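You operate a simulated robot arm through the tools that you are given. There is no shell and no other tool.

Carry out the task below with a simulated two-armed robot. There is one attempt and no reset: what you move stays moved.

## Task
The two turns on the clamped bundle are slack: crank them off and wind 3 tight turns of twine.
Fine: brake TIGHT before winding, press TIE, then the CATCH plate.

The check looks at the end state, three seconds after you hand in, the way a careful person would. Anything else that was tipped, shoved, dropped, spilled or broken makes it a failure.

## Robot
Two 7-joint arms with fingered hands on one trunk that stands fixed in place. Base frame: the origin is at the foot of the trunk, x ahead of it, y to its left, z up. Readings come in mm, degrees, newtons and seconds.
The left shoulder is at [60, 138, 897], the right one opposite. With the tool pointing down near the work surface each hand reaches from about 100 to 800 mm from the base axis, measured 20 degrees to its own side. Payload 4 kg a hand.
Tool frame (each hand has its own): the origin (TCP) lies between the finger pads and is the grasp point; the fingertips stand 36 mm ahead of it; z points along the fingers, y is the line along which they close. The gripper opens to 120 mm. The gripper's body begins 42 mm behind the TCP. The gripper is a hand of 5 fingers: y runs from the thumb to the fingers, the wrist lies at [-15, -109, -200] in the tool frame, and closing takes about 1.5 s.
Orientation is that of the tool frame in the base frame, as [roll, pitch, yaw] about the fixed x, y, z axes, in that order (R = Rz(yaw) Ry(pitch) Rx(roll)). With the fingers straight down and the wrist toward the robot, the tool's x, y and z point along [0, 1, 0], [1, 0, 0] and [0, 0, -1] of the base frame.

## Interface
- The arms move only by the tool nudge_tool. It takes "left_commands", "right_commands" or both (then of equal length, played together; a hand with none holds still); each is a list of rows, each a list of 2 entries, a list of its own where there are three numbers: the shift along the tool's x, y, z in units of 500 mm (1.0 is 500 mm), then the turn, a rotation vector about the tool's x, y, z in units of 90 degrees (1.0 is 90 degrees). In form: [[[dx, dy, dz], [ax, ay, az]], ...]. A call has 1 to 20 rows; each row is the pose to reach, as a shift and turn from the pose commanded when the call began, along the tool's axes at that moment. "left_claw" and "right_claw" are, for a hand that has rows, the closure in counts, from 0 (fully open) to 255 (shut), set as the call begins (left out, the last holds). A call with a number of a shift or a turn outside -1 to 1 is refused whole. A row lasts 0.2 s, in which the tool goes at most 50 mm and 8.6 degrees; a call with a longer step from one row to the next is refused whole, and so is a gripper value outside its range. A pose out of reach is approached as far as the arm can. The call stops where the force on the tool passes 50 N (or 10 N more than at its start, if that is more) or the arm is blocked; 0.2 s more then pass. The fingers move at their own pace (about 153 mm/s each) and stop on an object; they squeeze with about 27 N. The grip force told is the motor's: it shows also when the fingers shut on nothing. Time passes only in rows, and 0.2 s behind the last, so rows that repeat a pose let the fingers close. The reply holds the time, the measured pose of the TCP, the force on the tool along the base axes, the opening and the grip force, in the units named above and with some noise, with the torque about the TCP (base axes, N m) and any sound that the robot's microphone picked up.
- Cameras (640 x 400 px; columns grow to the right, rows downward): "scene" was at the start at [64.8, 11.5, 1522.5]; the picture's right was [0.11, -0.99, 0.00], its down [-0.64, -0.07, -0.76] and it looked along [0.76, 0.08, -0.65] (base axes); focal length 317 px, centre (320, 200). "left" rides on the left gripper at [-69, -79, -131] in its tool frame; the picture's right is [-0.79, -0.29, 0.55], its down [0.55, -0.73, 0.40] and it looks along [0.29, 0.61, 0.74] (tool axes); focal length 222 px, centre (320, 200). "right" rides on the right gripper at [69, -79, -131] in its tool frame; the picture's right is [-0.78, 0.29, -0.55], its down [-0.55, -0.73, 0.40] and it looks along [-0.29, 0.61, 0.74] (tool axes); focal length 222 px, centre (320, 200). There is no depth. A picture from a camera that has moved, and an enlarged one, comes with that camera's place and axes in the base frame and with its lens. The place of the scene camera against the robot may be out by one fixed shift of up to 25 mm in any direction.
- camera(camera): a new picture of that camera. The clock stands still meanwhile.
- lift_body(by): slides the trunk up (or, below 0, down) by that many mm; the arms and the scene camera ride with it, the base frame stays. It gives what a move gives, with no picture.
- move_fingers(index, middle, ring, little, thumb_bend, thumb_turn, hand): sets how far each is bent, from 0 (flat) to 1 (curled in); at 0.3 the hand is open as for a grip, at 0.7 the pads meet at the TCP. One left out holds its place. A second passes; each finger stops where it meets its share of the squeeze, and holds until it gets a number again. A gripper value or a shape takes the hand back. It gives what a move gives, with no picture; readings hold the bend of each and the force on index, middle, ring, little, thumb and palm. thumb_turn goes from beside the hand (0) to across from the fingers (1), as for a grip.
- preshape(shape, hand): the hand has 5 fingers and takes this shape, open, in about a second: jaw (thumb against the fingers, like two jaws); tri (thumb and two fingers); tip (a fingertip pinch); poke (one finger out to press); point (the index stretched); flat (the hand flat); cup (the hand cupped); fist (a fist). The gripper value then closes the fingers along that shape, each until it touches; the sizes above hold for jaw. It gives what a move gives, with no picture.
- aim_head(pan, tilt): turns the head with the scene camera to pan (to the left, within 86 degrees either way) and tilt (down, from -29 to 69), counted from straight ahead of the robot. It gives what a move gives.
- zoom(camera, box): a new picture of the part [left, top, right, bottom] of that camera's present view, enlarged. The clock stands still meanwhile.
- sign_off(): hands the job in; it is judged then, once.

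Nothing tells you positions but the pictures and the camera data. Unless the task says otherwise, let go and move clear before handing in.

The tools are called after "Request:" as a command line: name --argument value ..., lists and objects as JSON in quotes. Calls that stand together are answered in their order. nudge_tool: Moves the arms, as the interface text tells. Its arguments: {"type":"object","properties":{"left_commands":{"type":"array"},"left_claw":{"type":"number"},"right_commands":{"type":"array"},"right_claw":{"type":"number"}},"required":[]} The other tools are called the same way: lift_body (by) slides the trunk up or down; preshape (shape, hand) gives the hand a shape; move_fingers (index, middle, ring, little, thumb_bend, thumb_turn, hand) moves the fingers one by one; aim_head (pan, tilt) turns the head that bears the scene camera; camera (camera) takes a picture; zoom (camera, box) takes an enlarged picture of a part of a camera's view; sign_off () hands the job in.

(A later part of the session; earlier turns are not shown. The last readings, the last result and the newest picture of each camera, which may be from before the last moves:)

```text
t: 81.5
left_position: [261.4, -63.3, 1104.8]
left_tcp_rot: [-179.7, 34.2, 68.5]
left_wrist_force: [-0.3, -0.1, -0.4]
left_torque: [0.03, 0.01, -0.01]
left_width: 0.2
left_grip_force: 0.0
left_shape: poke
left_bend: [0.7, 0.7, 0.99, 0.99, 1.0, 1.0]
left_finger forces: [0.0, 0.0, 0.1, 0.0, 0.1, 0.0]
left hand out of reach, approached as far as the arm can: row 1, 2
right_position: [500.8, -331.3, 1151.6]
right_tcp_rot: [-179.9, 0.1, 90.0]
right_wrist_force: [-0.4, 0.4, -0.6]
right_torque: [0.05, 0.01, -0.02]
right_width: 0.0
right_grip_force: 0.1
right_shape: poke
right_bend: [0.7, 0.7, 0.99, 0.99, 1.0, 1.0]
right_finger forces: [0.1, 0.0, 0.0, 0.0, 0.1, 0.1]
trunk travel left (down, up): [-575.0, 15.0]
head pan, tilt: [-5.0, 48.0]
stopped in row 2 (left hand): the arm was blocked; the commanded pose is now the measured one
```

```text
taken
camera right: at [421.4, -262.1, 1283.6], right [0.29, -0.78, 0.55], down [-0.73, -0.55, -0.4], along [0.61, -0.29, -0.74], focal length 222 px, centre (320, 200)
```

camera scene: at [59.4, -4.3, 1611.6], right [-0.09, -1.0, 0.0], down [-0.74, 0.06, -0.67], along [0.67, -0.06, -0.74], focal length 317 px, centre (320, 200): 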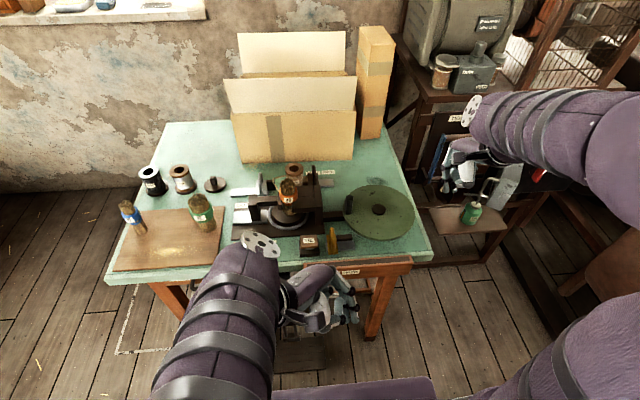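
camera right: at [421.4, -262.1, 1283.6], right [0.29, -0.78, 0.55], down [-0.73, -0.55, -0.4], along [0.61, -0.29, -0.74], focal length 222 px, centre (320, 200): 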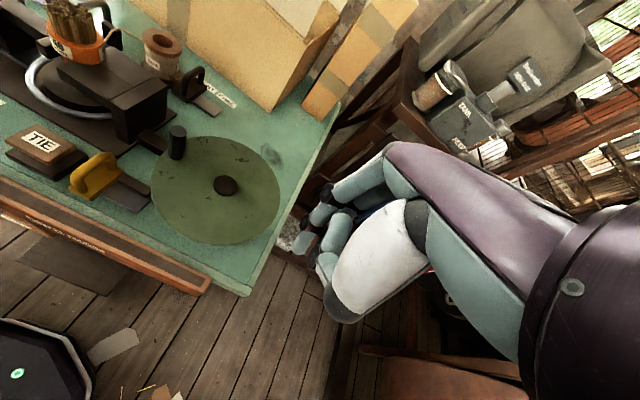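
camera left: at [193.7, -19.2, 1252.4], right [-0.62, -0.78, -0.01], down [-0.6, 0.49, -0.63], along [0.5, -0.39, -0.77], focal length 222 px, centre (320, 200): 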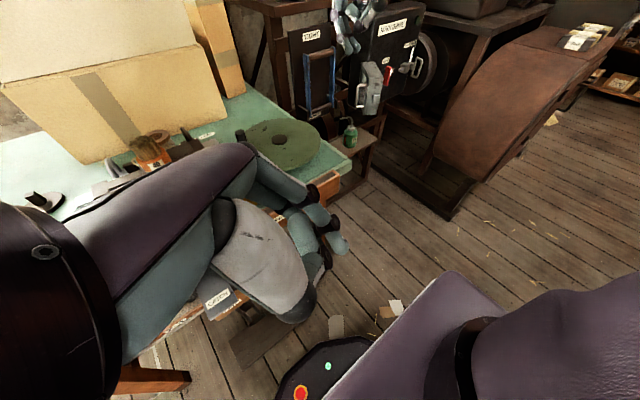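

Tilting that close to the shoulder ran the left arm out of reach: the wrist was too near the shoulder with the trunk raised. Nothing was touched. I'll bring the left hand back out to a clear tool-down pose, then lower the trunk so the arm has room.

Request:
nudge_tool --left_commands '[[[0.054, 0.022, -0.047], [-0.012, 0.063, -0.04]], [[0.107, 0.044, -0.093], [-0.024, 0.126, -0.08]], [[0.161, 0.066, -0.14], [-0.036, 0.189, -0.12]], [[0.215, 0.088, -0.187], [-0.047, 0.252, -0.159]], [[0.268, 0.11, -0.233], [-0.059, 0.315, -0.199]], [[0.322, 0.132, -0.28], [-0.071, 0.378, -0.239]], [[0.322, 0.132, -0.28], [-0.071, 0.378, -0.239]]]'

Request:
camera --camera "scene"

```text
t: 83.3
left_position: [390.8, 76.6, 1139.7]
left_tcp_rot: [179.4, 1.5, 84.8]
left_wrist_force: [-0.5, 0.0, 1.0]
left_torque: [-0.01, -0.03, 0.0]
left_width: 0.0
left_grip_force: 0.2
left_shape: poke
left_bend: [0.7, 0.7, 0.99, 0.99, 1.0, 1.0]
left_finger forces: [0.0, 0.1, 0.1, 0.1, 0.1, 0.0]
right_position: [501.2, -331.3, 1152.1]
right_tcp_rot: [-180.0, 0.1, 90.1]
right_wrist_force: [-0.2, -0.3, 0.1]
right_torque: [-0.02, 0.01, 0.0]
right_width: 0.0
right_grip_force: 0.1
right_shape: poke
right_bend: [0.7, 0.7, 0.99, 0.99, 1.0, 1.0]
right_finger forces: [0.0, 0.0, 0.1, 0.0, 0.0, 0.0]
trunk travel left (down, up): [-575.0, 15.0]
head pan, tilt: [-5.0, 48.0]
stopped in row 7 (left hand): the arm was blocked; the commanded pose is now the measured one
```

```text
taken
camera scene: at [58.8, -4.5, 1611.6], right [-0.09, -1.0, 0.0], down [-0.74, 0.06, -0.67], along [0.67, -0.06, -0.74], focal length 317 px, centre (320, 200)
```

scene: 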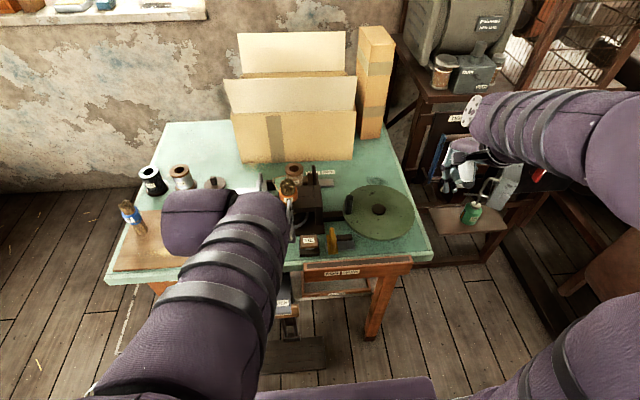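

The left hand is back in the open with the tool pointing down. I'll raise both hands and draw the right one back in front of the table edge, so that lowering the trunk brings both down in free space.

Request:
nudge_tool --left_commands '[[[0.011, -0.003, -0.044], [0.001, 0.003, -0.012]], [[0.022, -0.007, -0.088], [0.003, 0.007, -0.024]], [[0.033, -0.01, -0.132], [0.004, 0.01, -0.036]], [[0.044, -0.014, -0.176], [0.006, 0.014, -0.048]], [[0.055, -0.017, -0.22], [0.007, 0.017, -0.058]], [[0.055, -0.017, -0.22], [0.007, 0.017, -0.058]]]' --right_commands '[[[0, -0.06, -0.04], [0, 0, 0]], [[0, -0.12, -0.08], [0, 0, 0]], [[0, -0.18, -0.12], [0, 0, 0]], [[0, -0.24, -0.16], [0, 0, 0]], [[0, -0.302, -0.196], [0, 0, 0]], [[0, -0.302, -0.196], [0, 0, 0]]]'

Request:
camera --camera "scene"

```text
t: 84.7
left_position: [383.8, 106.0, 1248.3]
left_tcp_rot: [180.0, 0.0, 90.1]
left_wrist_force: [0.7, 0.5, -0.5]
left_torque: [-0.01, 0.03, -0.01]
left_width: 0.0
left_grip_force: 0.0
left_shape: poke
left_bend: [0.7, 0.7, 0.99, 0.99, 1.0, 1.0]
left_finger forces: [0.0, 0.0, 0.0, 0.0, 0.0, 0.0]
right_position: [348.5, -334.2, 1250.2]
right_tcp_rot: [-180.0, 0.0, 90.0]
right_wrist_force: [-0.3, -0.1, -0.7]
right_torque: [0.03, 0.06, -0.02]
right_width: 0.0
right_grip_force: 0.0
right_shape: poke
right_bend: [0.7, 0.7, 0.99, 0.99, 1.0, 1.0]
right_finger forces: [0.0, 0.0, 0.0, 0.1, 0.0, 0.0]
trunk travel left (down, up): [-575.0, 15.0]
head pan, tilt: [-5.0, 48.0]
```

```text
taken
camera scene: at [59.6, -5.2, 1611.6], right [-0.09, -1.0, 0.0], down [-0.74, 0.07, -0.67], along [0.67, -0.06, -0.74], focal length 317 px, centre (320, 200)
```

scene: 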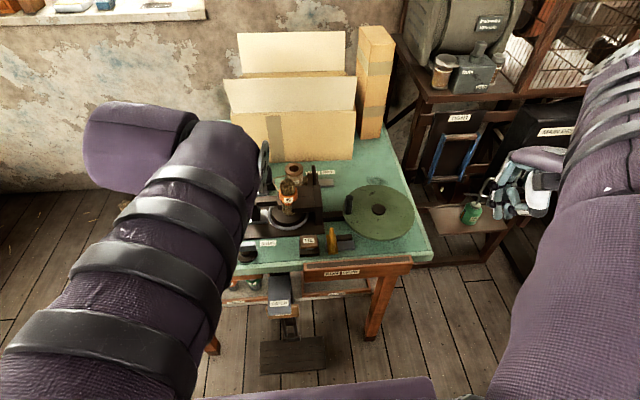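

Both hands are up and in front of the table edge. I'll lower the trunk in stages, checking contact forces as I go.

Request:
lift_body --by -250

Request:
camera --camera "left"

Request:
camera --camera "right"

Request:
camera --camera "scene"

```text
t: 87.3
left_position: [388.8, 118.4, 988.5]
left_tcp_rot: [-177.6, 1.9, 91.5]
left_wrist_force: [-0.6, -0.2, 0.0]
left_torque: [0.01, 0.02, 0.01]
left_width: 0.2
left_grip_force: 0.0
left_shape: poke
left_bend: [0.7, 0.7, 0.99, 0.99, 1.0, 1.0]
left_finger forces: [0.0, 0.0, 0.0, 0.0, 0.1, 0.0]
right_position: [350.2, -334.8, 1001.0]
right_tcp_rot: [-180.0, 0.1, 90.0]
right_wrist_force: [0.3, -0.1, -0.5]
right_torque: [0.03, 0.01, 0.03]
right_width: 0.0
right_grip_force: 0.1
right_shape: poke
right_bend: [0.7, 0.7, 0.99, 0.99, 1.0, 1.0]
right_finger forces: [0.0, 0.0, 0.0, 0.0, 0.0, 0.1]
trunk travel left (down, up): [-325.0, 265.0]
head pan, tilt: [-5.0, 48.0]
```

```text
taken
camera left: at [317.3, 51.2, 1125.3], right [-0.29, -0.81, -0.51], down [-0.76, 0.52, -0.38], along [0.57, 0.28, -0.77], focal length 222 px, centre (320, 200)
```

left: 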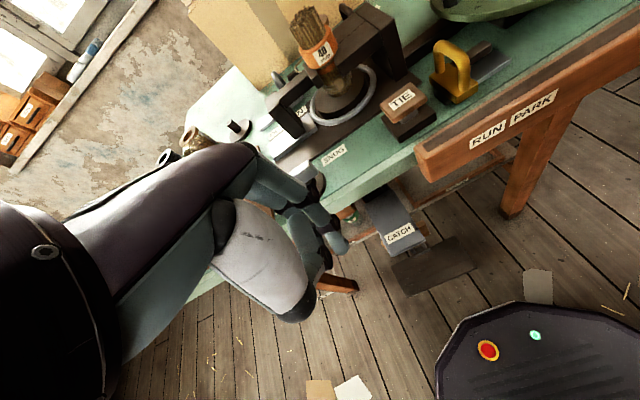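

```text
taken
camera right: at [270.0, -264.6, 1133.0], right [0.29, -0.78, 0.55], down [-0.73, -0.55, -0.4], along [0.61, -0.29, -0.74], focal length 222 px, centre (320, 200)
```

right: 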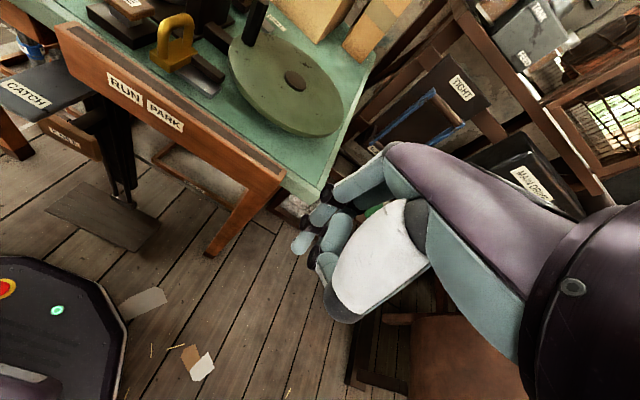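

```text
taken
camera scene: at [58.9, -4.6, 1363.7], right [-0.09, -1.0, 0.0], down [-0.74, 0.06, -0.67], along [0.67, -0.06, -0.74], focal length 317 px, centre (320, 200)
```

scene: 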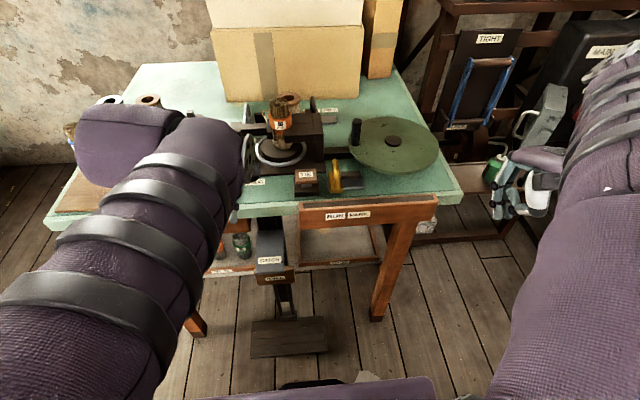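

The left hand reads a few degrees off after the descent; I'll hold still for a moment to see if it settles before lowering further.

Request:
nudge_tool --left_commands '[[[0, 0, 0], [0, 0, 0]], [[0, 0, 0], [0, 0, 0]]]'

Request:
zoom --camera "right" --box '[0, 40, 180, 220]'

Request:
zoom --camera "scene" --box '[200, 190, 340, 370]'

Request:
aim_head --pan 60 --tilt 45

Request:
camera --camera "scene"

```text
t: 87.9
left_position: [390.9, 118.0, 989.8]
left_tcp_rot: [-177.7, 2.0, 91.5]
left_wrist_force: [0.4, 0.0, -0.8]
left_torque: [0.01, -0.01, -0.03]
left_width: 0.0
left_grip_force: 0.1
left_shape: poke
left_bend: [0.7, 0.7, 0.99, 0.99, 1.0, 1.0]
left_finger forces: [0.0, 0.1, 0.0, 0.0, 0.0, 0.1]
right_position: [349.2, -333.4, 1000.7]
right_tcp_rot: [179.9, -0.1, 90.0]
right_wrist_force: [0.4, -0.1, 0.2]
right_torque: [-0.01, -0.01, -0.04]
right_width: 0.0
right_grip_force: 0.1
right_shape: poke
right_bend: [0.7, 0.7, 0.99, 0.99, 1.0, 1.0]
right_finger forces: [0.1, 0.0, 0.0, 0.0, 0.1, 0.0]
trunk travel left (down, up): [-325.0, 265.0]
head pan, tilt: [-5.0, 48.0]
```

```text
2.22 times, centred on (90, 130) of right
camera zoom: at [270.0, -264.6, 1131.5], right [0.29, -0.78, 0.55], down [-0.73, -0.55, -0.4], along [0.61, -0.29, -0.74], focal length 494 px, centre (831, 356)
```

zoom: 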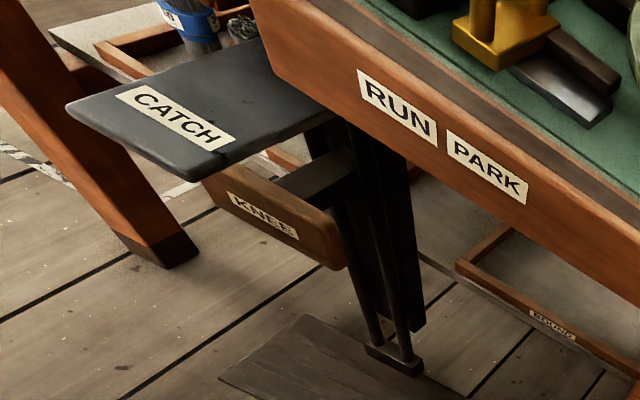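

```text
2.22 times, centred on (270, 280) of scene
camera zoom: at [58.9, -4.6, 1362.1], right [-0.09, -1.0, 0.0], down [-0.74, 0.06, -0.67], along [0.67, -0.06, -0.74], focal length 704 px, centre (431, 22)
```

zoom: 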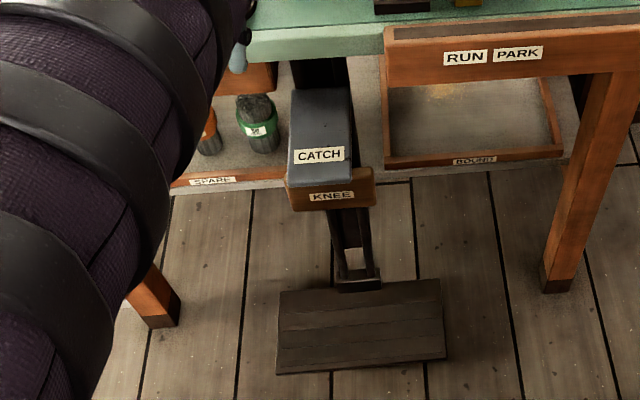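

```text
t: 89.3
left_position: [391.4, 119.6, 986.9]
left_tcp_rot: [-177.7, 1.9, 91.6]
left_wrist_force: [-0.4, -0.1, -0.4]
left_torque: [0.01, 0.01, 0.0]
left_width: 0.1
left_grip_force: 0.1
left_shape: poke
left_bend: [0.7, 0.7, 0.99, 0.99, 1.0, 1.0]
left_finger forces: [0.0, 0.0, 0.0, 0.0, 0.0, 0.1]
right_position: [350.7, -335.3, 999.8]
right_tcp_rot: [-180.0, 0.0, 90.0]
right_wrist_force: [-1.0, -0.5, -0.6]
right_torque: [0.0, -0.03, -0.03]
right_width: 0.0
right_grip_force: 0.1
right_shape: poke
right_bend: [0.7, 0.7, 0.99, 0.99, 1.0, 1.0]
right_finger forces: [0.1, 0.0, 0.1, 0.1, 0.0, 0.0]
trunk travel left (down, up): [-325.0, 265.0]
head pan, tilt: [60.0, 45.0]
```

```text
taken
camera scene: at [21.1, 72.7, 1365.7], right [0.87, -0.5, 0.0], down [-0.35, -0.61, -0.71], along [0.35, 0.61, -0.71], focal length 317 px, centre (320, 200)
```

scene: 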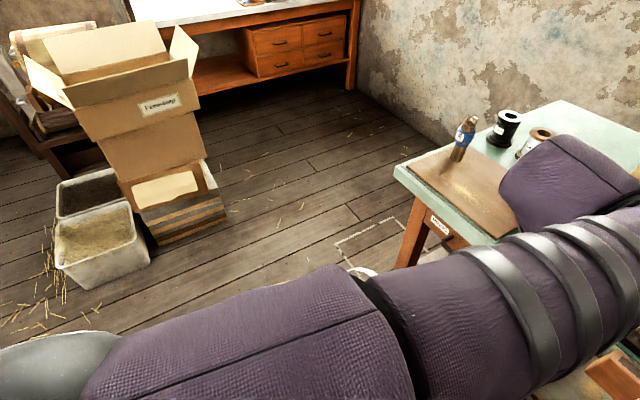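

The left arm is holding about 15 mm off its commanded pose, as if something along the arm is resting. I'll look around the arm before doing anything more.

Request:
aim_head --pan 85 --tilt 60

Request:
camera --camera "scene"

Request:
aim_head --pan 35 --tilt 60

Request:
camera --camera "scene"

```text
t: 90.2
left_position: [388.6, 118.4, 986.1]
left_tcp_rot: [-177.6, 1.9, 91.6]
left_wrist_force: [-0.7, 0.2, 0.4]
left_torque: [-0.02, -0.02, 0.0]
left_width: 0.1
left_grip_force: 0.0
left_shape: poke
left_bend: [0.7, 0.7, 0.99, 0.99, 1.0, 1.0]
left_finger forces: [0.0, 0.0, 0.0, 0.0, 0.0, 0.0]
right_position: [349.0, -334.4, 999.6]
right_tcp_rot: [-180.0, -0.1, 90.0]
right_wrist_force: [-0.4, 0.0, -0.3]
right_torque: [0.0, -0.06, 0.0]
right_width: 0.2
right_grip_force: 0.1
right_shape: poke
right_bend: [0.7, 0.7, 0.99, 0.99, 1.0, 1.0]
right_finger forces: [0.0, 0.0, 0.0, 0.0, 0.1, 0.1]
trunk travel left (down, up): [-325.0, 265.0]
head pan, tilt: [85.0, 60.0]
```

```text
taken
camera scene: at [-13.7, 68.7, 1346.7], right [1.0, -0.09, 0.0], down [-0.08, -0.86, -0.5], along [0.04, 0.5, -0.87], focal length 317 px, centre (320, 200)
```

scene: 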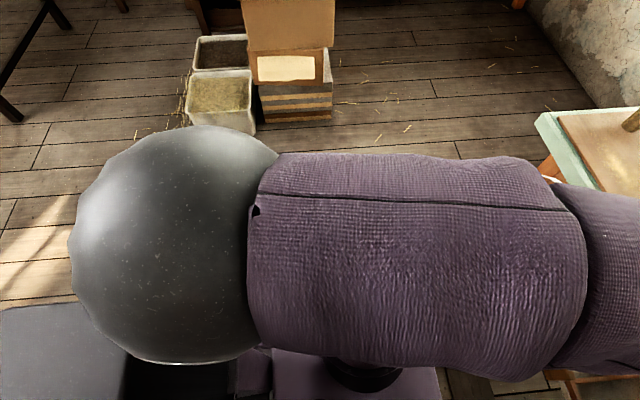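

```text
t: 91.3
left_position: [389.4, 120.0, 987.9]
left_tcp_rot: [-177.6, 1.9, 91.7]
left_wrist_force: [-0.3, -0.5, 1.1]
left_torque: [-0.03, -0.03, 0.0]
left_width: 0.0
left_grip_force: 0.0
left_shape: poke
left_bend: [0.7, 0.7, 0.99, 0.99, 1.0, 1.0]
left_finger forces: [0.0, 0.0, 0.0, 0.1, 0.0, 0.0]
right_position: [349.3, -334.0, 999.3]
right_tcp_rot: [180.0, 0.0, 90.0]
right_wrist_force: [-1.1, -1.2, -0.4]
right_torque: [0.01, -0.01, -0.02]
right_width: 0.0
right_grip_force: 0.0
right_shape: poke
right_bend: [0.7, 0.7, 0.99, 0.99, 1.0, 1.0]
right_finger forces: [0.0, 0.0, 0.1, 0.0, 0.0, 0.0]
trunk travel left (down, up): [-325.0, 265.0]
head pan, tilt: [35.0, 60.0]
```

```text
taken
camera scene: at [35.0, 40.6, 1346.7], right [0.57, -0.82, 0.0], down [-0.71, -0.5, -0.5], along [0.41, 0.29, -0.87], focal length 317 px, centre (320, 200)
```

scene: 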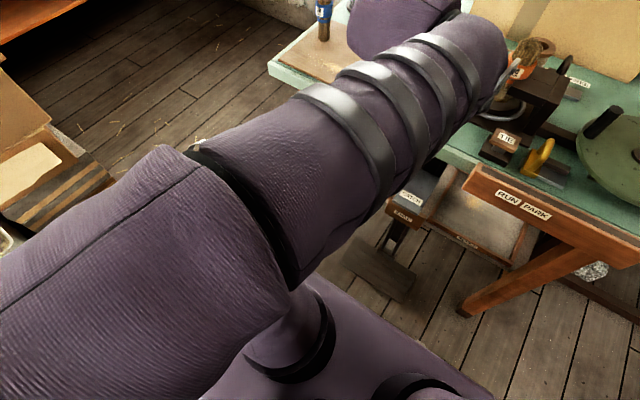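

The left forearm is folded over and resting on its own shoulder, nothing external. I'll unfold it by moving the left hand up, out and to the left, and use the right hand for the CATCH plate instead.

Request:
nudge_tool --left_commands '[[[0.056, 0.024, -0.038], [0, 0, 0]], [[0.112, 0.048, -0.076], [0, 0, 0]], [[0.168, 0.072, -0.114], [0, 0, 0]], [[0.224, 0.096, -0.152], [0, 0, 0]], [[0.28, 0.12, -0.19], [0, 0, 0]], [[0.336, 0.144, -0.228], [0, 0, 0]], [[0.392, 0.168, -0.266], [0, 0, 0]], [[0.448, 0.192, -0.304], [0, 0, 0]], [[0.448, 0.192, -0.304], [0, 0, 0]]]'

Request:
aim_head --pan 5 --tilt 50

Request:
camera --camera "scene"

Request:
camera --camera "left"

```text
t: 93.3
left_position: [480.2, 334.1, 1150.3]
left_tcp_rot: [180.0, -0.1, 90.1]
left_wrist_force: [0.5, 0.0, 0.4]
left_torque: [0.03, 0.0, -0.01]
left_width: 0.0
left_grip_force: 0.0
left_shape: poke
left_bend: [0.7, 0.7, 0.99, 0.99, 1.0, 1.0]
left_finger forces: [0.1, 0.0, 0.0, 0.0, 0.1, 0.0]
right_position: [348.8, -334.1, 1000.4]
right_tcp_rot: [180.0, 0.0, 89.9]
right_wrist_force: [-1.4, -1.0, -0.7]
right_torque: [0.02, 0.02, -0.03]
right_width: 0.1
right_grip_force: 0.0
right_shape: poke
right_bend: [0.7, 0.7, 0.99, 0.99, 1.0, 1.0]
right_finger forces: [0.0, 0.1, 0.0, 0.0, 0.0, 0.0]
trunk travel left (down, up): [-325.0, 265.0]
head pan, tilt: [35.0, 60.0]
```

```text
t: 94.3
left_position: [479.4, 333.3, 1149.7]
left_tcp_rot: [-179.9, -0.1, 90.2]
left_wrist_force: [-0.3, -0.6, -0.1]
left_torque: [-0.02, -0.01, -0.04]
left_width: 0.0
left_grip_force: 0.0
left_shape: poke
left_bend: [0.7, 0.7, 0.99, 0.99, 1.0, 1.0]
left_finger forces: [0.1, 0.0, 0.1, 0.1, 0.0, 0.0]
right_position: [348.7, -334.3, 999.7]
right_tcp_rot: [180.0, 0.0, 90.1]
right_wrist_force: [0.2, 0.0, 0.0]
right_torque: [0.0, 0.04, 0.02]
right_width: 0.0
right_grip_force: 0.0
right_shape: poke
right_bend: [0.7, 0.7, 0.99, 0.99, 1.0, 1.0]
right_finger forces: [0.0, 0.0, 0.0, 0.0, 0.0, 0.0]
trunk travel left (down, up): [-325.0, 265.0]
head pan, tilt: [5.0, 50.0]
```

```text
taken
camera scene: at [57.1, 9.1, 1358.8], right [0.09, -1.0, 0.0], down [-0.76, -0.07, -0.64], along [0.64, 0.06, -0.77], focal length 317 px, centre (320, 200)
```

scene: 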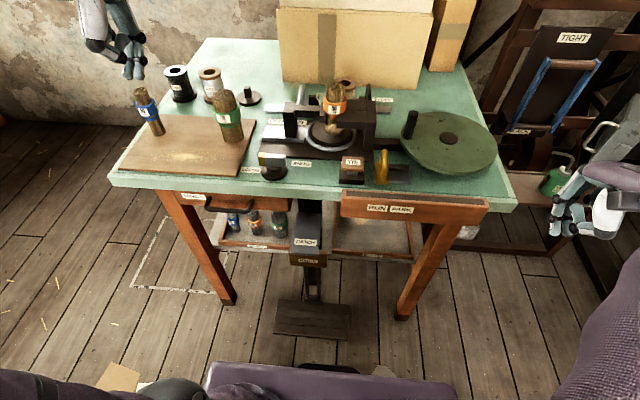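

```text
taken
camera left: at [400.0, 262.9, 1280.5], right [-0.29, -0.78, -0.55], down [-0.74, 0.55, -0.4], along [0.61, 0.29, -0.74], focal length 222 px, centre (320, 200)
```

left: 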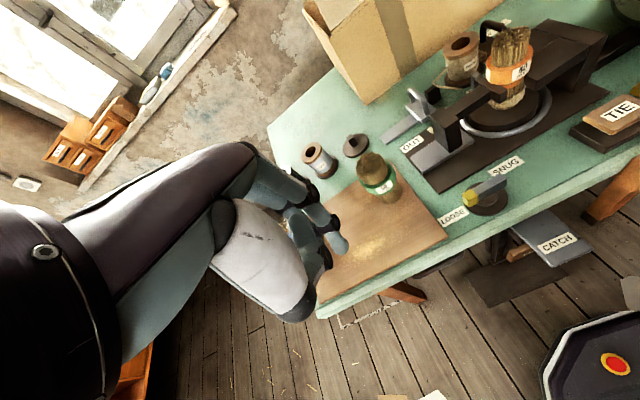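

The left arm is clear and accurate again, and every bundle, spool and control is upright and in place. The CATCH label centre is at [466, 80, 697]. I'll bring the right hand in front of it at height and draw the left hand back a bit, ready to lower the trunk for reach.

Request:
nudge_tool --right_commands '[[[0.08, 0.007, 0], [0, 0, 0]], [[0.16, 0.014, 0], [0, 0, 0]], [[0.24, 0.021, 0], [0, 0, 0]], [[0.32, 0.028, 0], [0, 0, 0]], [[0.4, 0.035, 0], [0, 0, 0]], [[0.48, 0.042, 0], [0, 0, 0]], [[0.56, 0.049, 0], [0, 0, 0]], [[0.64, 0.056, 0], [0, 0, 0]], [[0.73, 0.064, 0], [0, 0, 0]], [[0.816, 0.072, 0], [0, 0, 0]], [[0.816, 0.072, 0], [0, 0, 0]]]' --left_commands '[[[0, -0.03, 0], [0, 0, 0]], [[0, -0.06, 0], [0, 0, 0]], [[0, -0.09, 0], [0, 0, 0]], [[0, -0.12, 0], [0, 0, 0]], [[0, -0.12, 0], [0, 0, 0]], [[0, -0.12, 0], [0, 0, 0]], [[0, -0.12, 0], [0, 0, 0]], [[0, -0.12, 0], [0, 0, 0]], [[0, -0.12, 0], [0, 0, 0]], [[0, -0.12, 0], [0, 0, 0]], [[0, -0.12, 0], [0, 0, 0]]]'

Request:
camera --camera "scene"

Request:
camera --camera "right"

Request:
camera --camera "left"

```text
t: 95.0
left_position: [443.8, 331.6, 1149.4]
left_tcp_rot: [179.9, -0.1, 90.1]
left_wrist_force: [0.2, -0.3, -0.7]
left_torque: [0.04, 0.06, 0.0]
left_width: 0.2
left_grip_force: 0.1
left_shape: poke
left_bend: [0.7, 0.7, 0.99, 0.99, 1.0, 1.0]
left_finger forces: [0.1, 0.1, 0.1, 0.1, 0.0, 0.0]
right_position: [365.4, -265.0, 974.9]
right_tcp_rot: [-176.7, -10.0, 88.8]
right_wrist_force: [0.2, -0.2, -0.3]
right_torque: [0.01, 0.03, 0.0]
right_width: 0.2
right_grip_force: 0.0
right_shape: poke
right_bend: [0.7, 0.7, 0.99, 0.99, 1.0, 1.0]
right_finger forces: [0.0, 0.0, 0.0, 0.0, 0.1, 0.1]
trunk travel left (down, up): [-325.0, 265.0]
head pan, tilt: [5.0, 50.0]
stopped in row 3 (right hand): the arm was blocked; the commanded pose is now the measured one
```

```text
taken
camera scene: at [57.4, 8.8, 1358.9], right [0.09, -1.0, 0.0], down [-0.76, -0.07, -0.64], along [0.64, 0.06, -0.77], focal length 317 px, centre (320, 200)
```

scene: 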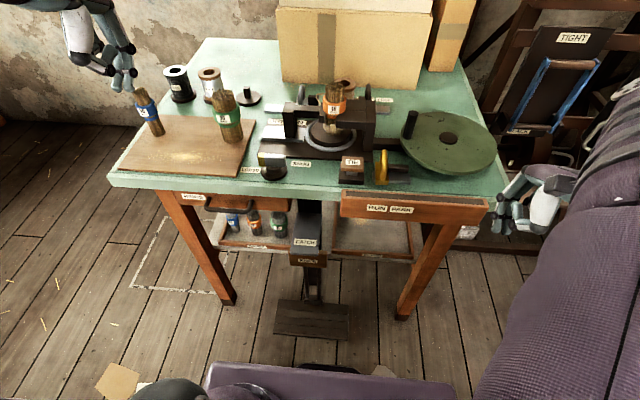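

```text
taken
camera right: at [294.2, -218.9, 1120.8], right [0.3, -0.87, 0.38], down [-0.77, -0.46, -0.44], along [0.57, -0.16, -0.81], focal length 222 px, centre (320, 200)
```

right: 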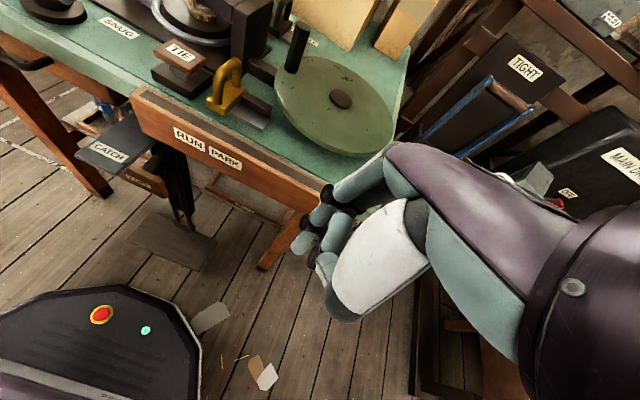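

```text
taken
camera left: at [365.4, 261.3, 1280.5], right [-0.29, -0.78, -0.55], down [-0.74, 0.55, -0.4], along [0.61, 0.29, -0.74], focal length 222 px, centre (320, 200)
```

left: 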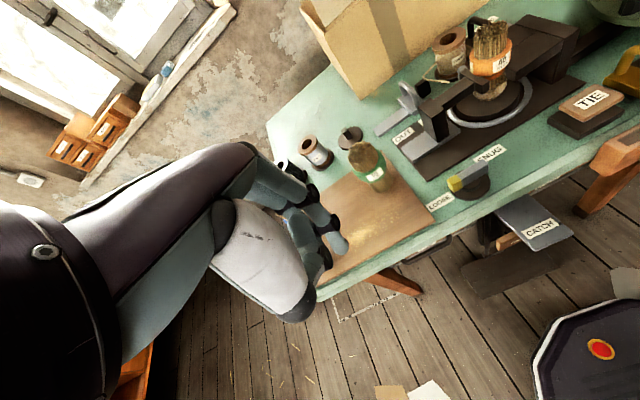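

The right arm folded against its own shoulder on that path and stopped. Staying close to the body is the problem, so I'll extend the right hand forward over the table corner first, restoring its orientation, and move the left hand well out to the left.

Request:
nudge_tool --right_commands '[[[0.004, 0.05, -0.045], [-0.006, -0.019, -0.002]], [[0.007, 0.1, -0.09], [-0.012, -0.037, -0.004]], [[0.01, 0.15, -0.135], [-0.018, -0.056, -0.006]], [[0.013, 0.2, -0.18], [-0.025, -0.074, -0.009]], [[0.017, 0.25, -0.225], [-0.031, -0.093, -0.011]], [[0.02, 0.296, -0.268], [-0.037, -0.111, -0.013]], [[0.02, 0.296, -0.268], [-0.037, -0.111, -0.013]]]' --left_commands '[[[0.023, -0.013, 0], [0, 0, 0]], [[0.046, -0.026, 0], [0, 0, 0]], [[0.069, -0.039, 0], [0, 0, 0]], [[0.092, -0.052, 0], [0, 0, 0]], [[0.115, -0.065, 0], [0, 0, 0]], [[0.136, -0.08, 0], [0, 0, 0]], [[0.136, -0.08, 0], [0, 0, 0]]]'

Request:
camera --camera "scene"

```text
t: 96.6
left_position: [404.5, 400.1, 1149.8]
left_tcp_rot: [179.9, -0.1, 90.1]
left_wrist_force: [-0.4, 0.5, -0.9]
left_torque: [0.02, 0.01, -0.03]
left_width: 0.0
left_grip_force: 0.1
left_shape: poke
left_bend: [0.7, 0.7, 0.99, 0.99, 1.0, 1.0]
left_finger forces: [0.0, 0.1, 0.0, 0.1, 0.1, 0.1]
right_position: [519.6, -278.1, 1100.6]
right_tcp_rot: [179.8, 0.0, 90.5]
right_wrist_force: [-0.5, -0.4, 0.9]
right_torque: [0.0, 0.03, -0.03]
right_width: 0.0
right_grip_force: 0.0
right_shape: poke
right_bend: [0.7, 0.7, 0.99, 0.99, 1.0, 1.0]
right_finger forces: [0.0, 0.0, 0.0, 0.1, 0.0, 0.1]
trunk travel left (down, up): [-325.0, 265.0]
head pan, tilt: [5.0, 50.0]
```

```text
taken
camera scene: at [57.2, 9.1, 1358.9], right [0.09, -1.0, 0.0], down [-0.76, -0.07, -0.64], along [0.64, 0.06, -0.77], focal length 317 px, centre (320, 200)
```

scene: 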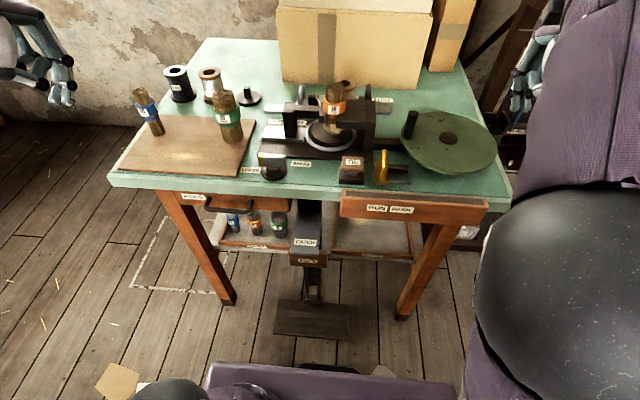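

Both arms are free again. I'll sweep the right hand across in front of the machine to [500, 74, 1050], staying clear of the bundle.

Request:
nudge_tool --right_commands '[[[0.078, -0.004, 0.011], [0, 0, 0]], [[0.156, -0.009, 0.022], [0, 0, 0]], [[0.235, -0.013, 0.033], [0, 0, 0]], [[0.313, -0.018, 0.044], [0, 0, 0]], [[0.391, -0.022, 0.055], [0, 0, 0]], [[0.47, -0.027, 0.066], [0, 0, 0]], [[0.548, -0.031, 0.078], [0, 0, 0]], [[0.626, -0.036, 0.089], [0, 0, 0]], [[0.704, -0.04, 0.1], [0, 0, 0]], [[0.704, -0.04, 0.1], [0, 0, 0]]]'

Request:
camera --camera "scene"

Request:
camera --camera "right"

Request:
camera --camera "left"

```text
t: 99.0
left_position: [403.1, 400.7, 1150.3]
left_tcp_rot: [179.8, -0.1, 90.1]
left_wrist_force: [-0.4, -0.3, -0.3]
left_torque: [0.04, 0.01, 0.02]
left_width: 0.0
left_grip_force: 0.0
left_shape: poke
left_bend: [0.7, 0.7, 0.99, 0.99, 1.0, 1.0]
left_finger forces: [0.0, 0.0, 0.0, 0.0, 0.1, 0.0]
right_position: [516.1, 45.1, 1045.3]
right_tcp_rot: [-178.9, -0.8, 86.9]
right_wrist_force: [0.0, -0.2, 0.0]
right_torque: [-0.02, 0.03, -0.01]
right_width: 0.0
right_grip_force: 0.0
right_shape: poke
right_bend: [0.7, 0.7, 0.99, 0.99, 1.0, 1.0]
right_finger forces: [0.1, 0.1, 0.0, 0.0, 0.0, 0.1]
trunk travel left (down, up): [-325.0, 265.0]
head pan, tilt: [5.0, 50.0]
stopped in row 10 (right hand): the arm was blocked; the commanded pose is now the measured one
```

```text
taken
camera scene: at [57.2, 9.0, 1358.9], right [0.09, -1.0, 0.0], down [-0.76, -0.07, -0.64], along [0.64, 0.06, -0.77], focal length 317 px, centre (320, 200)
```

scene: 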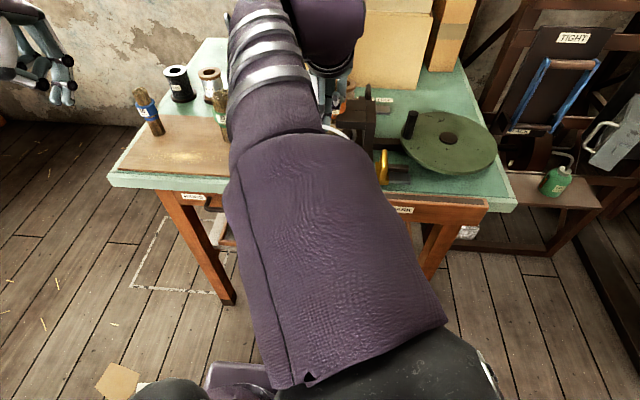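

```text
taken
camera right: at [442.5, 116.3, 1179.4], right [0.26, -0.81, 0.53], down [-0.77, -0.5, -0.39], along [0.58, -0.31, -0.75], focal length 222 px, centre (320, 200)
```

right: 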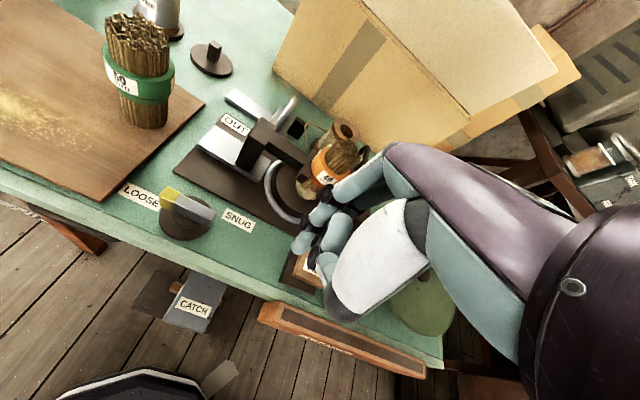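

```text
taken
camera left: at [324.4, 329.3, 1280.6], right [-0.29, -0.78, -0.55], down [-0.74, 0.55, -0.4], along [0.61, 0.29, -0.74], focal length 222 px, centre (320, 200)
```

left: 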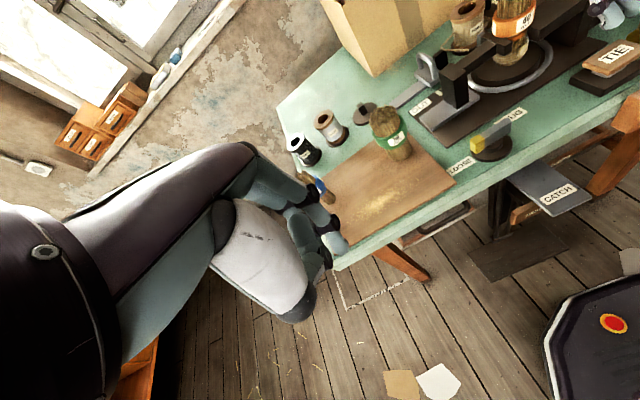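

Both arms run into joint limits when their hands are far above the shoulders, so the lowered trunk isn't helping. I'll raise it again and use the right hand reaching across with the wrist turned, which keeps its wrist at a comfortable distance.

Request:
lift_body --by 260

Request:
nudge_tool --left_commands '[[[0, 0, 0.08], [0, 0, 0]], [[0, 0, 0.16], [0, 0, 0]], [[0, 0, 0.24], [0, 0, 0]], [[0, 0, 0.32], [0, 0, 0]], [[0, 0, 0.4], [0, 0, 0]], [[0, 0, 0.4], [0, 0, 0]]]' --right_commands '[[[0, -0.004, 0.08], [0, 0, 0]], [[0, -0.008, 0.16], [0, 0, 0]], [[0, -0.012, 0.24], [0, 0, 0]], [[0, -0.016, 0.32], [0, 0, 0]], [[0, -0.02, 0.4], [0, 0, 0]], [[0, -0.02, 0.4], [0, 0, 0]]]'

Request:
camera --camera "scene"

Request:
camera --camera "right"

```text
t: 101.7
left_position: [403.0, 399.5, 1410.3]
left_tcp_rot: [179.9, -0.2, 90.1]
left_wrist_force: [0.3, 0.0, 0.8]
left_torque: [0.04, -0.01, -0.04]
left_width: 0.2
left_grip_force: 0.0
left_shape: poke
left_bend: [0.7, 0.7, 0.99, 0.99, 1.0, 1.0]
left_finger forces: [0.0, 0.1, 0.0, 0.1, 0.0, 0.0]
right_position: [514.4, 44.7, 1304.5]
right_tcp_rot: [-178.9, -0.9, 86.9]
right_wrist_force: [-0.3, 0.7, -0.1]
right_torque: [-0.01, 0.01, 0.01]
right_width: 0.3
right_grip_force: 0.0
right_shape: poke
right_bend: [0.7, 0.7, 0.99, 0.99, 1.0, 1.0]
right_finger forces: [0.1, 0.0, 0.1, 0.0, 0.0, 0.0]
trunk travel left (down, up): [-585.0, 5.0]
head pan, tilt: [5.0, 50.0]
```

```text
t: 103.1
left_position: [403.0, 398.8, 1210.0]
left_tcp_rot: [179.9, -0.1, 90.1]
left_wrist_force: [-0.6, 0.0, 0.1]
left_torque: [-0.02, -0.07, 0.01]
left_width: 0.0
left_grip_force: 0.1
left_shape: poke
left_bend: [0.7, 0.7, 0.99, 0.99, 1.0, 1.0]
left_finger forces: [0.0, 0.0, 0.0, 0.0, 0.1, 0.0]
right_position: [500.9, 49.8, 1105.1]
right_tcp_rot: [-178.9, -0.8, 87.1]
right_wrist_force: [0.2, 0.4, 0.1]
right_torque: [0.02, -0.02, -0.02]
right_width: 0.1
right_grip_force: 0.0
right_shape: poke
right_bend: [0.7, 0.7, 0.99, 0.99, 1.0, 1.0]
right_finger forces: [0.0, 0.0, 0.0, 0.1, 0.0, 0.1]
trunk travel left (down, up): [-585.0, 5.0]
head pan, tilt: [5.0, 50.0]
```

```text
taken
camera scene: at [56.5, 9.0, 1618.9], right [0.09, -1.0, 0.0], down [-0.76, -0.07, -0.64], along [0.64, 0.06, -0.77], focal length 317 px, centre (320, 200)
```

scene: 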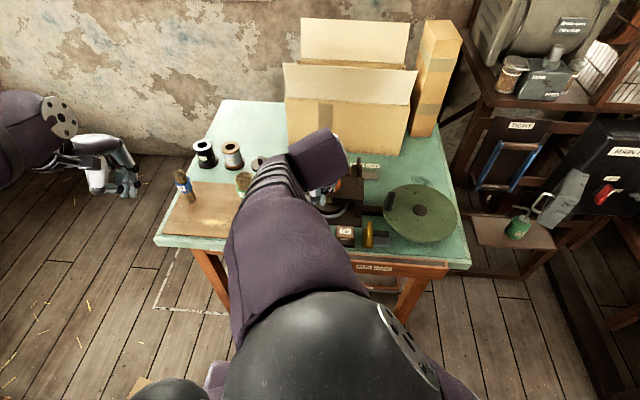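

```text
taken
camera right: at [428.4, 121.0, 1239.9], right [0.26, -0.81, 0.53], down [-0.77, -0.51, -0.39], along [0.58, -0.31, -0.75], focal length 222 px, centre (320, 200)
```

right: 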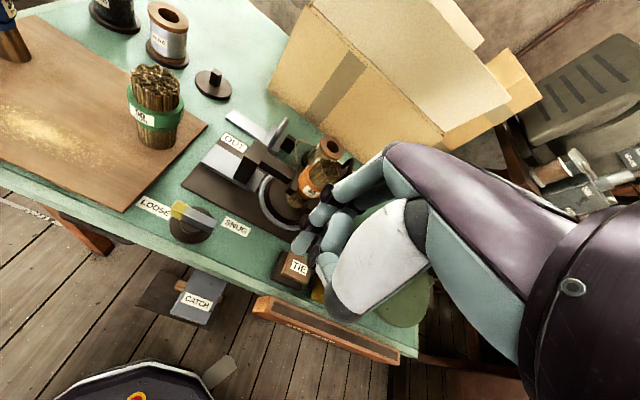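

With the trunk up the right arm tracks properly again. I'll turn the right hand about 38° and bring it in front of the table edge above the CATCH plate.

Request:
nudge_tool --right_commands '[[[0.007, -0.02, 0], [0, 0, 0.07]], [[0.014, -0.04, 0], [0, 0, 0.14]], [[0.021, -0.06, 0], [0, 0, 0.21]], [[0.028, -0.08, 0], [0, 0, 0.28]], [[0.035, -0.1, 0], [0, 0, 0.35]], [[0.042, -0.122, 0], [0, 0, 0.42]], [[0.042, -0.122, 0], [0, 0, 0.42]]]'

Request:
camera --camera "right"

Request:
camera --camera "scene"

```text
t: 104.9
left_position: [404.9, 399.0, 1210.1]
left_tcp_rot: [179.9, -0.1, 90.0]
left_wrist_force: [0.4, -0.8, 0.2]
left_torque: [0.02, 0.03, 0.01]
left_width: 0.0
left_grip_force: 0.0
left_shape: poke
left_bend: [0.7, 0.7, 0.99, 0.99, 1.0, 1.0]
left_finger forces: [0.1, 0.1, 0.1, 0.1, 0.0, 0.0]
right_position: [463.7, 36.2, 1096.9]
right_tcp_rot: [-176.3, 0.8, 43.4]
right_wrist_force: [-0.3, 1.3, 0.2]
right_torque: [-0.03, -0.02, 0.0]
right_width: 0.0
right_grip_force: 0.0
right_shape: poke
right_bend: [0.7, 0.7, 0.99, 0.99, 1.0, 1.0]
right_finger forces: [0.0, 0.0, 0.1, 0.0, 0.0, 0.0]
trunk travel left (down, up): [-585.0, 5.0]
head pan, tilt: [5.0, 50.0]
stopped in row 7 (right hand): the arm was blocked; the commanded pose is now the measured one
```

```text
taken
camera right: at [467.9, 135.8, 1231.5], right [-0.34, -0.77, 0.54], down [-0.92, 0.17, -0.34], along [0.17, -0.61, -0.77], focal length 222 px, centre (320, 200)
```

right: 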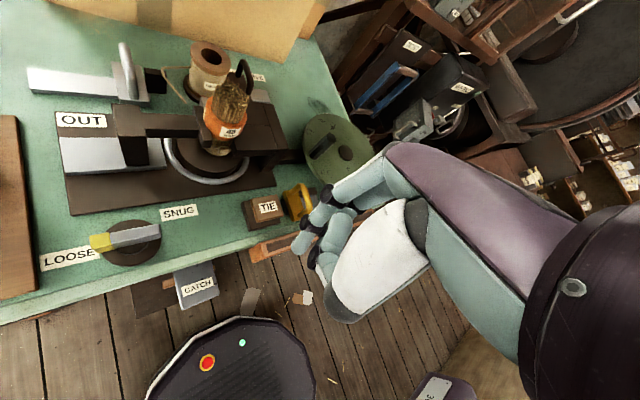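

```text
taken
camera scene: at [57.3, 9.2, 1618.9], right [0.09, -1.0, 0.0], down [-0.76, -0.07, -0.64], along [0.64, 0.06, -0.77], focal length 317 px, centre (320, 200)
```

scene: 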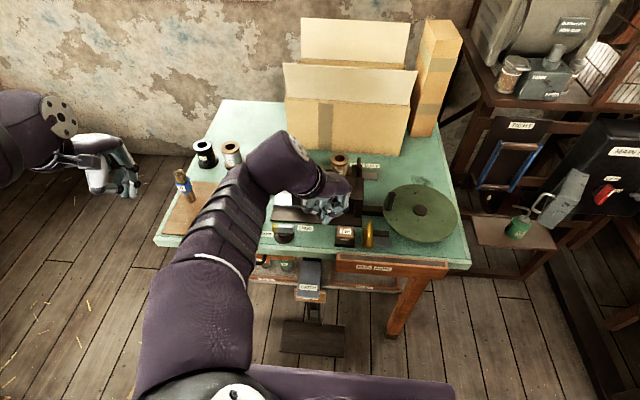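

The right arm can't reach further left than about y=45, so the left hand has to do it. I'll take the right arm back to its own side first.

Request:
nudge_tool --right_commands '[[[-0.044, 0.067, -0.003], [-0.005, -0.001, -0.065]], [[-0.088, 0.134, -0.006], [-0.01, -0.002, -0.13]], [[-0.132, 0.201, -0.01], [-0.015, -0.003, -0.194]], [[-0.176, 0.268, -0.013], [-0.02, -0.004, -0.259]], [[-0.221, 0.335, -0.016], [-0.024, -0.005, -0.324]], [[-0.265, 0.402, -0.02], [-0.029, -0.006, -0.389]], [[-0.309, 0.469, -0.023], [-0.034, -0.007, -0.453]], [[-0.353, 0.536, -0.026], [-0.039, -0.008, -0.518]], [[-0.353, 0.536, -0.026], [-0.039, -0.008, -0.518]]]'

Request:
camera --camera "scene"

Request:
aim_head --pan 70 --tilt 55

Request:
camera --camera "scene"

```text
t: 106.9
left_position: [403.3, 400.9, 1208.8]
left_tcp_rot: [180.0, 0.0, 90.1]
left_wrist_force: [0.0, 0.1, 0.1]
left_torque: [0.0, 0.0, -0.02]
left_width: 0.0
left_grip_force: 0.1
left_shape: poke
left_bend: [0.7, 0.7, 0.99, 0.99, 1.0, 1.0]
left_finger forces: [0.0, 0.0, 0.0, 0.0, 0.0, 0.1]
right_position: [520.4, -278.2, 1095.3]
right_tcp_rot: [-179.8, 0.0, 90.4]
right_wrist_force: [-0.4, -0.6, 0.0]
right_torque: [-0.05, -0.02, -0.01]
right_width: 0.0
right_grip_force: 0.1
right_shape: poke
right_bend: [0.7, 0.7, 0.99, 0.99, 1.0, 1.0]
right_finger forces: [0.0, 0.0, 0.1, 0.1, 0.0, 0.0]
trunk travel left (down, up): [-585.0, 5.0]
head pan, tilt: [5.0, 50.0]
```

```text
taken
camera scene: at [57.1, 10.5, 1618.9], right [0.09, -1.0, 0.0], down [-0.76, -0.07, -0.64], along [0.64, 0.06, -0.77], focal length 317 px, centre (320, 200)
```

scene: 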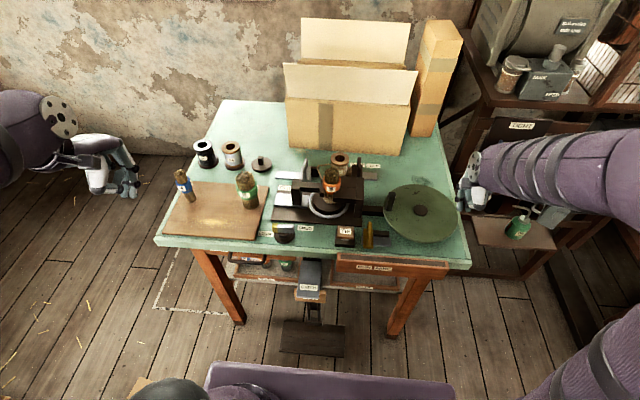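

```text
t: 108.2
left_position: [404.0, 400.2, 1210.0]
left_tcp_rot: [179.9, -0.1, 90.0]
left_wrist_force: [0.3, -0.8, 0.8]
left_torque: [0.04, -0.02, -0.01]
left_width: 0.0
left_grip_force: 0.1
left_shape: poke
left_bend: [0.7, 0.7, 0.99, 0.99, 1.0, 1.0]
left_finger forces: [0.1, 0.0, 0.0, 0.0, 0.1, 0.0]
right_position: [519.7, -279.7, 1095.1]
right_tcp_rot: [-179.7, -0.1, 90.1]
right_wrist_force: [0.2, -0.1, -0.5]
right_torque: [0.01, 0.02, 0.03]
right_width: 0.0
right_grip_force: 0.1
right_shape: poke
right_bend: [0.7, 0.7, 0.99, 0.99, 1.0, 1.0]
right_finger forces: [0.1, 0.0, 0.0, 0.0, 0.0, 0.0]
trunk travel left (down, up): [-585.0, 5.0]
head pan, tilt: [70.0, 55.0]
```

```text
taken
camera scene: at [5.2, 70.1, 1612.4], right [0.94, -0.34, 0.0], down [-0.28, -0.77, -0.57], along [0.2, 0.54, -0.82], focal length 317 px, centre (320, 200)
```

scene: 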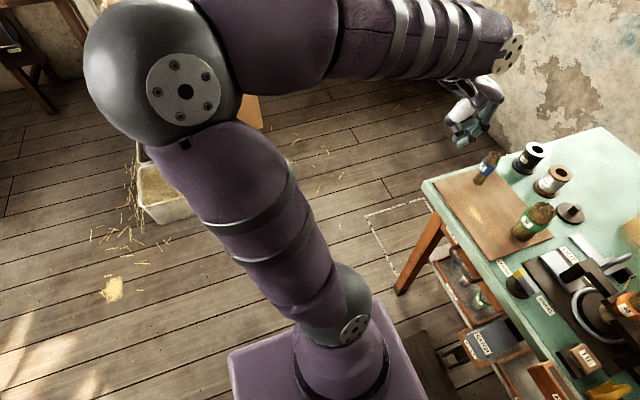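

Now I can see the left arm well: the elbow is out to the left, a good posture for reaching in from the side. I'll keep it that way, turning the hand so its wrist stays on the left while moving in and down in stages.

Request:
nudge_tool --left_commands '[[[-0.029, 0, 0.046], [0, 0, 0.071]], [[-0.057, 0, 0.091], [0, 0, 0.143]], [[-0.086, 0, 0.137], [0, 0, 0.214]], [[-0.114, 0, 0.183], [0, 0, 0.286]], [[-0.143, 0, 0.229], [0, 0, 0.357]], [[-0.171, 0, 0.274], [0, 0, 0.429]], [[-0.2, 0, 0.32], [0, 0, 0.5]], [[-0.2, 0, 0.32], [0, 0, 0.5]]]'

Request:
aim_head --pan 35 --tilt 55

Request:
camera --camera "scene"

Request:
camera --camera "left"

```text
t: 110.0
left_position: [403.6, 300.5, 1047.9]
left_tcp_rot: [179.9, -0.1, 45.0]
left_wrist_force: [0.0, 0.0, 0.1]
left_torque: [0.03, -0.02, 0.02]
left_width: 0.1
left_grip_force: 0.1
left_shape: poke
left_bend: [0.7, 0.7, 0.99, 0.99, 1.0, 1.0]
left_finger forces: [0.1, 0.0, 0.1, 0.0, 0.0, 0.0]
right_position: [518.6, -279.4, 1095.4]
right_tcp_rot: [-179.7, -0.1, 90.2]
right_wrist_force: [-0.4, -1.0, 0.5]
right_torque: [-0.02, 0.02, -0.03]
right_width: 0.2
right_grip_force: 0.1
right_shape: poke
right_bend: [0.7, 0.7, 0.99, 0.99, 1.0, 1.0]
right_finger forces: [0.0, 0.0, 0.0, 0.1, 0.0, 0.1]
trunk travel left (down, up): [-585.0, 5.0]
head pan, tilt: [70.0, 55.0]
```

```text
t: 111.0
left_position: [403.3, 300.3, 1047.1]
left_tcp_rot: [180.0, -0.1, 45.0]
left_wrist_force: [-0.1, 0.6, 0.0]
left_torque: [0.0, 0.0, 0.03]
left_width: 0.1
left_grip_force: 0.1
left_shape: poke
left_bend: [0.7, 0.7, 0.99, 0.99, 1.0, 1.0]
left_finger forces: [0.1, 0.0, 0.0, 0.1, 0.0, 0.0]
right_position: [520.0, -280.0, 1095.8]
right_tcp_rot: [-179.7, -0.1, 90.2]
right_wrist_force: [0.7, 0.0, 0.2]
right_torque: [-0.01, 0.0, 0.02]
right_width: 0.0
right_grip_force: 0.1
right_shape: poke
right_bend: [0.7, 0.7, 0.99, 0.99, 1.0, 1.0]
right_finger forces: [0.0, 0.0, 0.0, 0.0, 0.0, 0.0]
trunk travel left (down, up): [-585.0, 5.0]
head pan, tilt: [35.0, 55.0]
```

```text
taken
camera scene: at [39.6, 43.7, 1612.4], right [0.57, -0.82, 0.0], down [-0.67, -0.47, -0.57], along [0.47, 0.33, -0.82], focal length 317 px, centre (320, 200)
```

scene: 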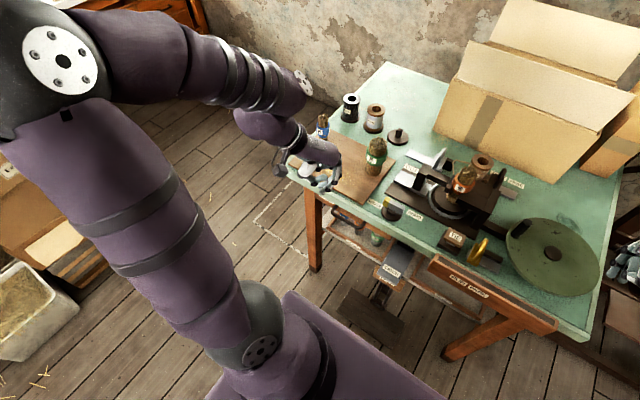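

```text
taken
camera left: at [298.3, 306.3, 1178.8], right [-0.76, -0.35, -0.55], down [-0.13, 0.91, -0.4], along [0.64, -0.23, -0.74], focal length 222 px, centre (320, 200)
```

left: 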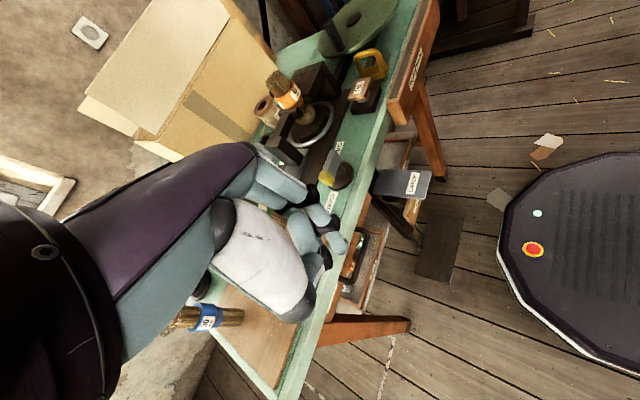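

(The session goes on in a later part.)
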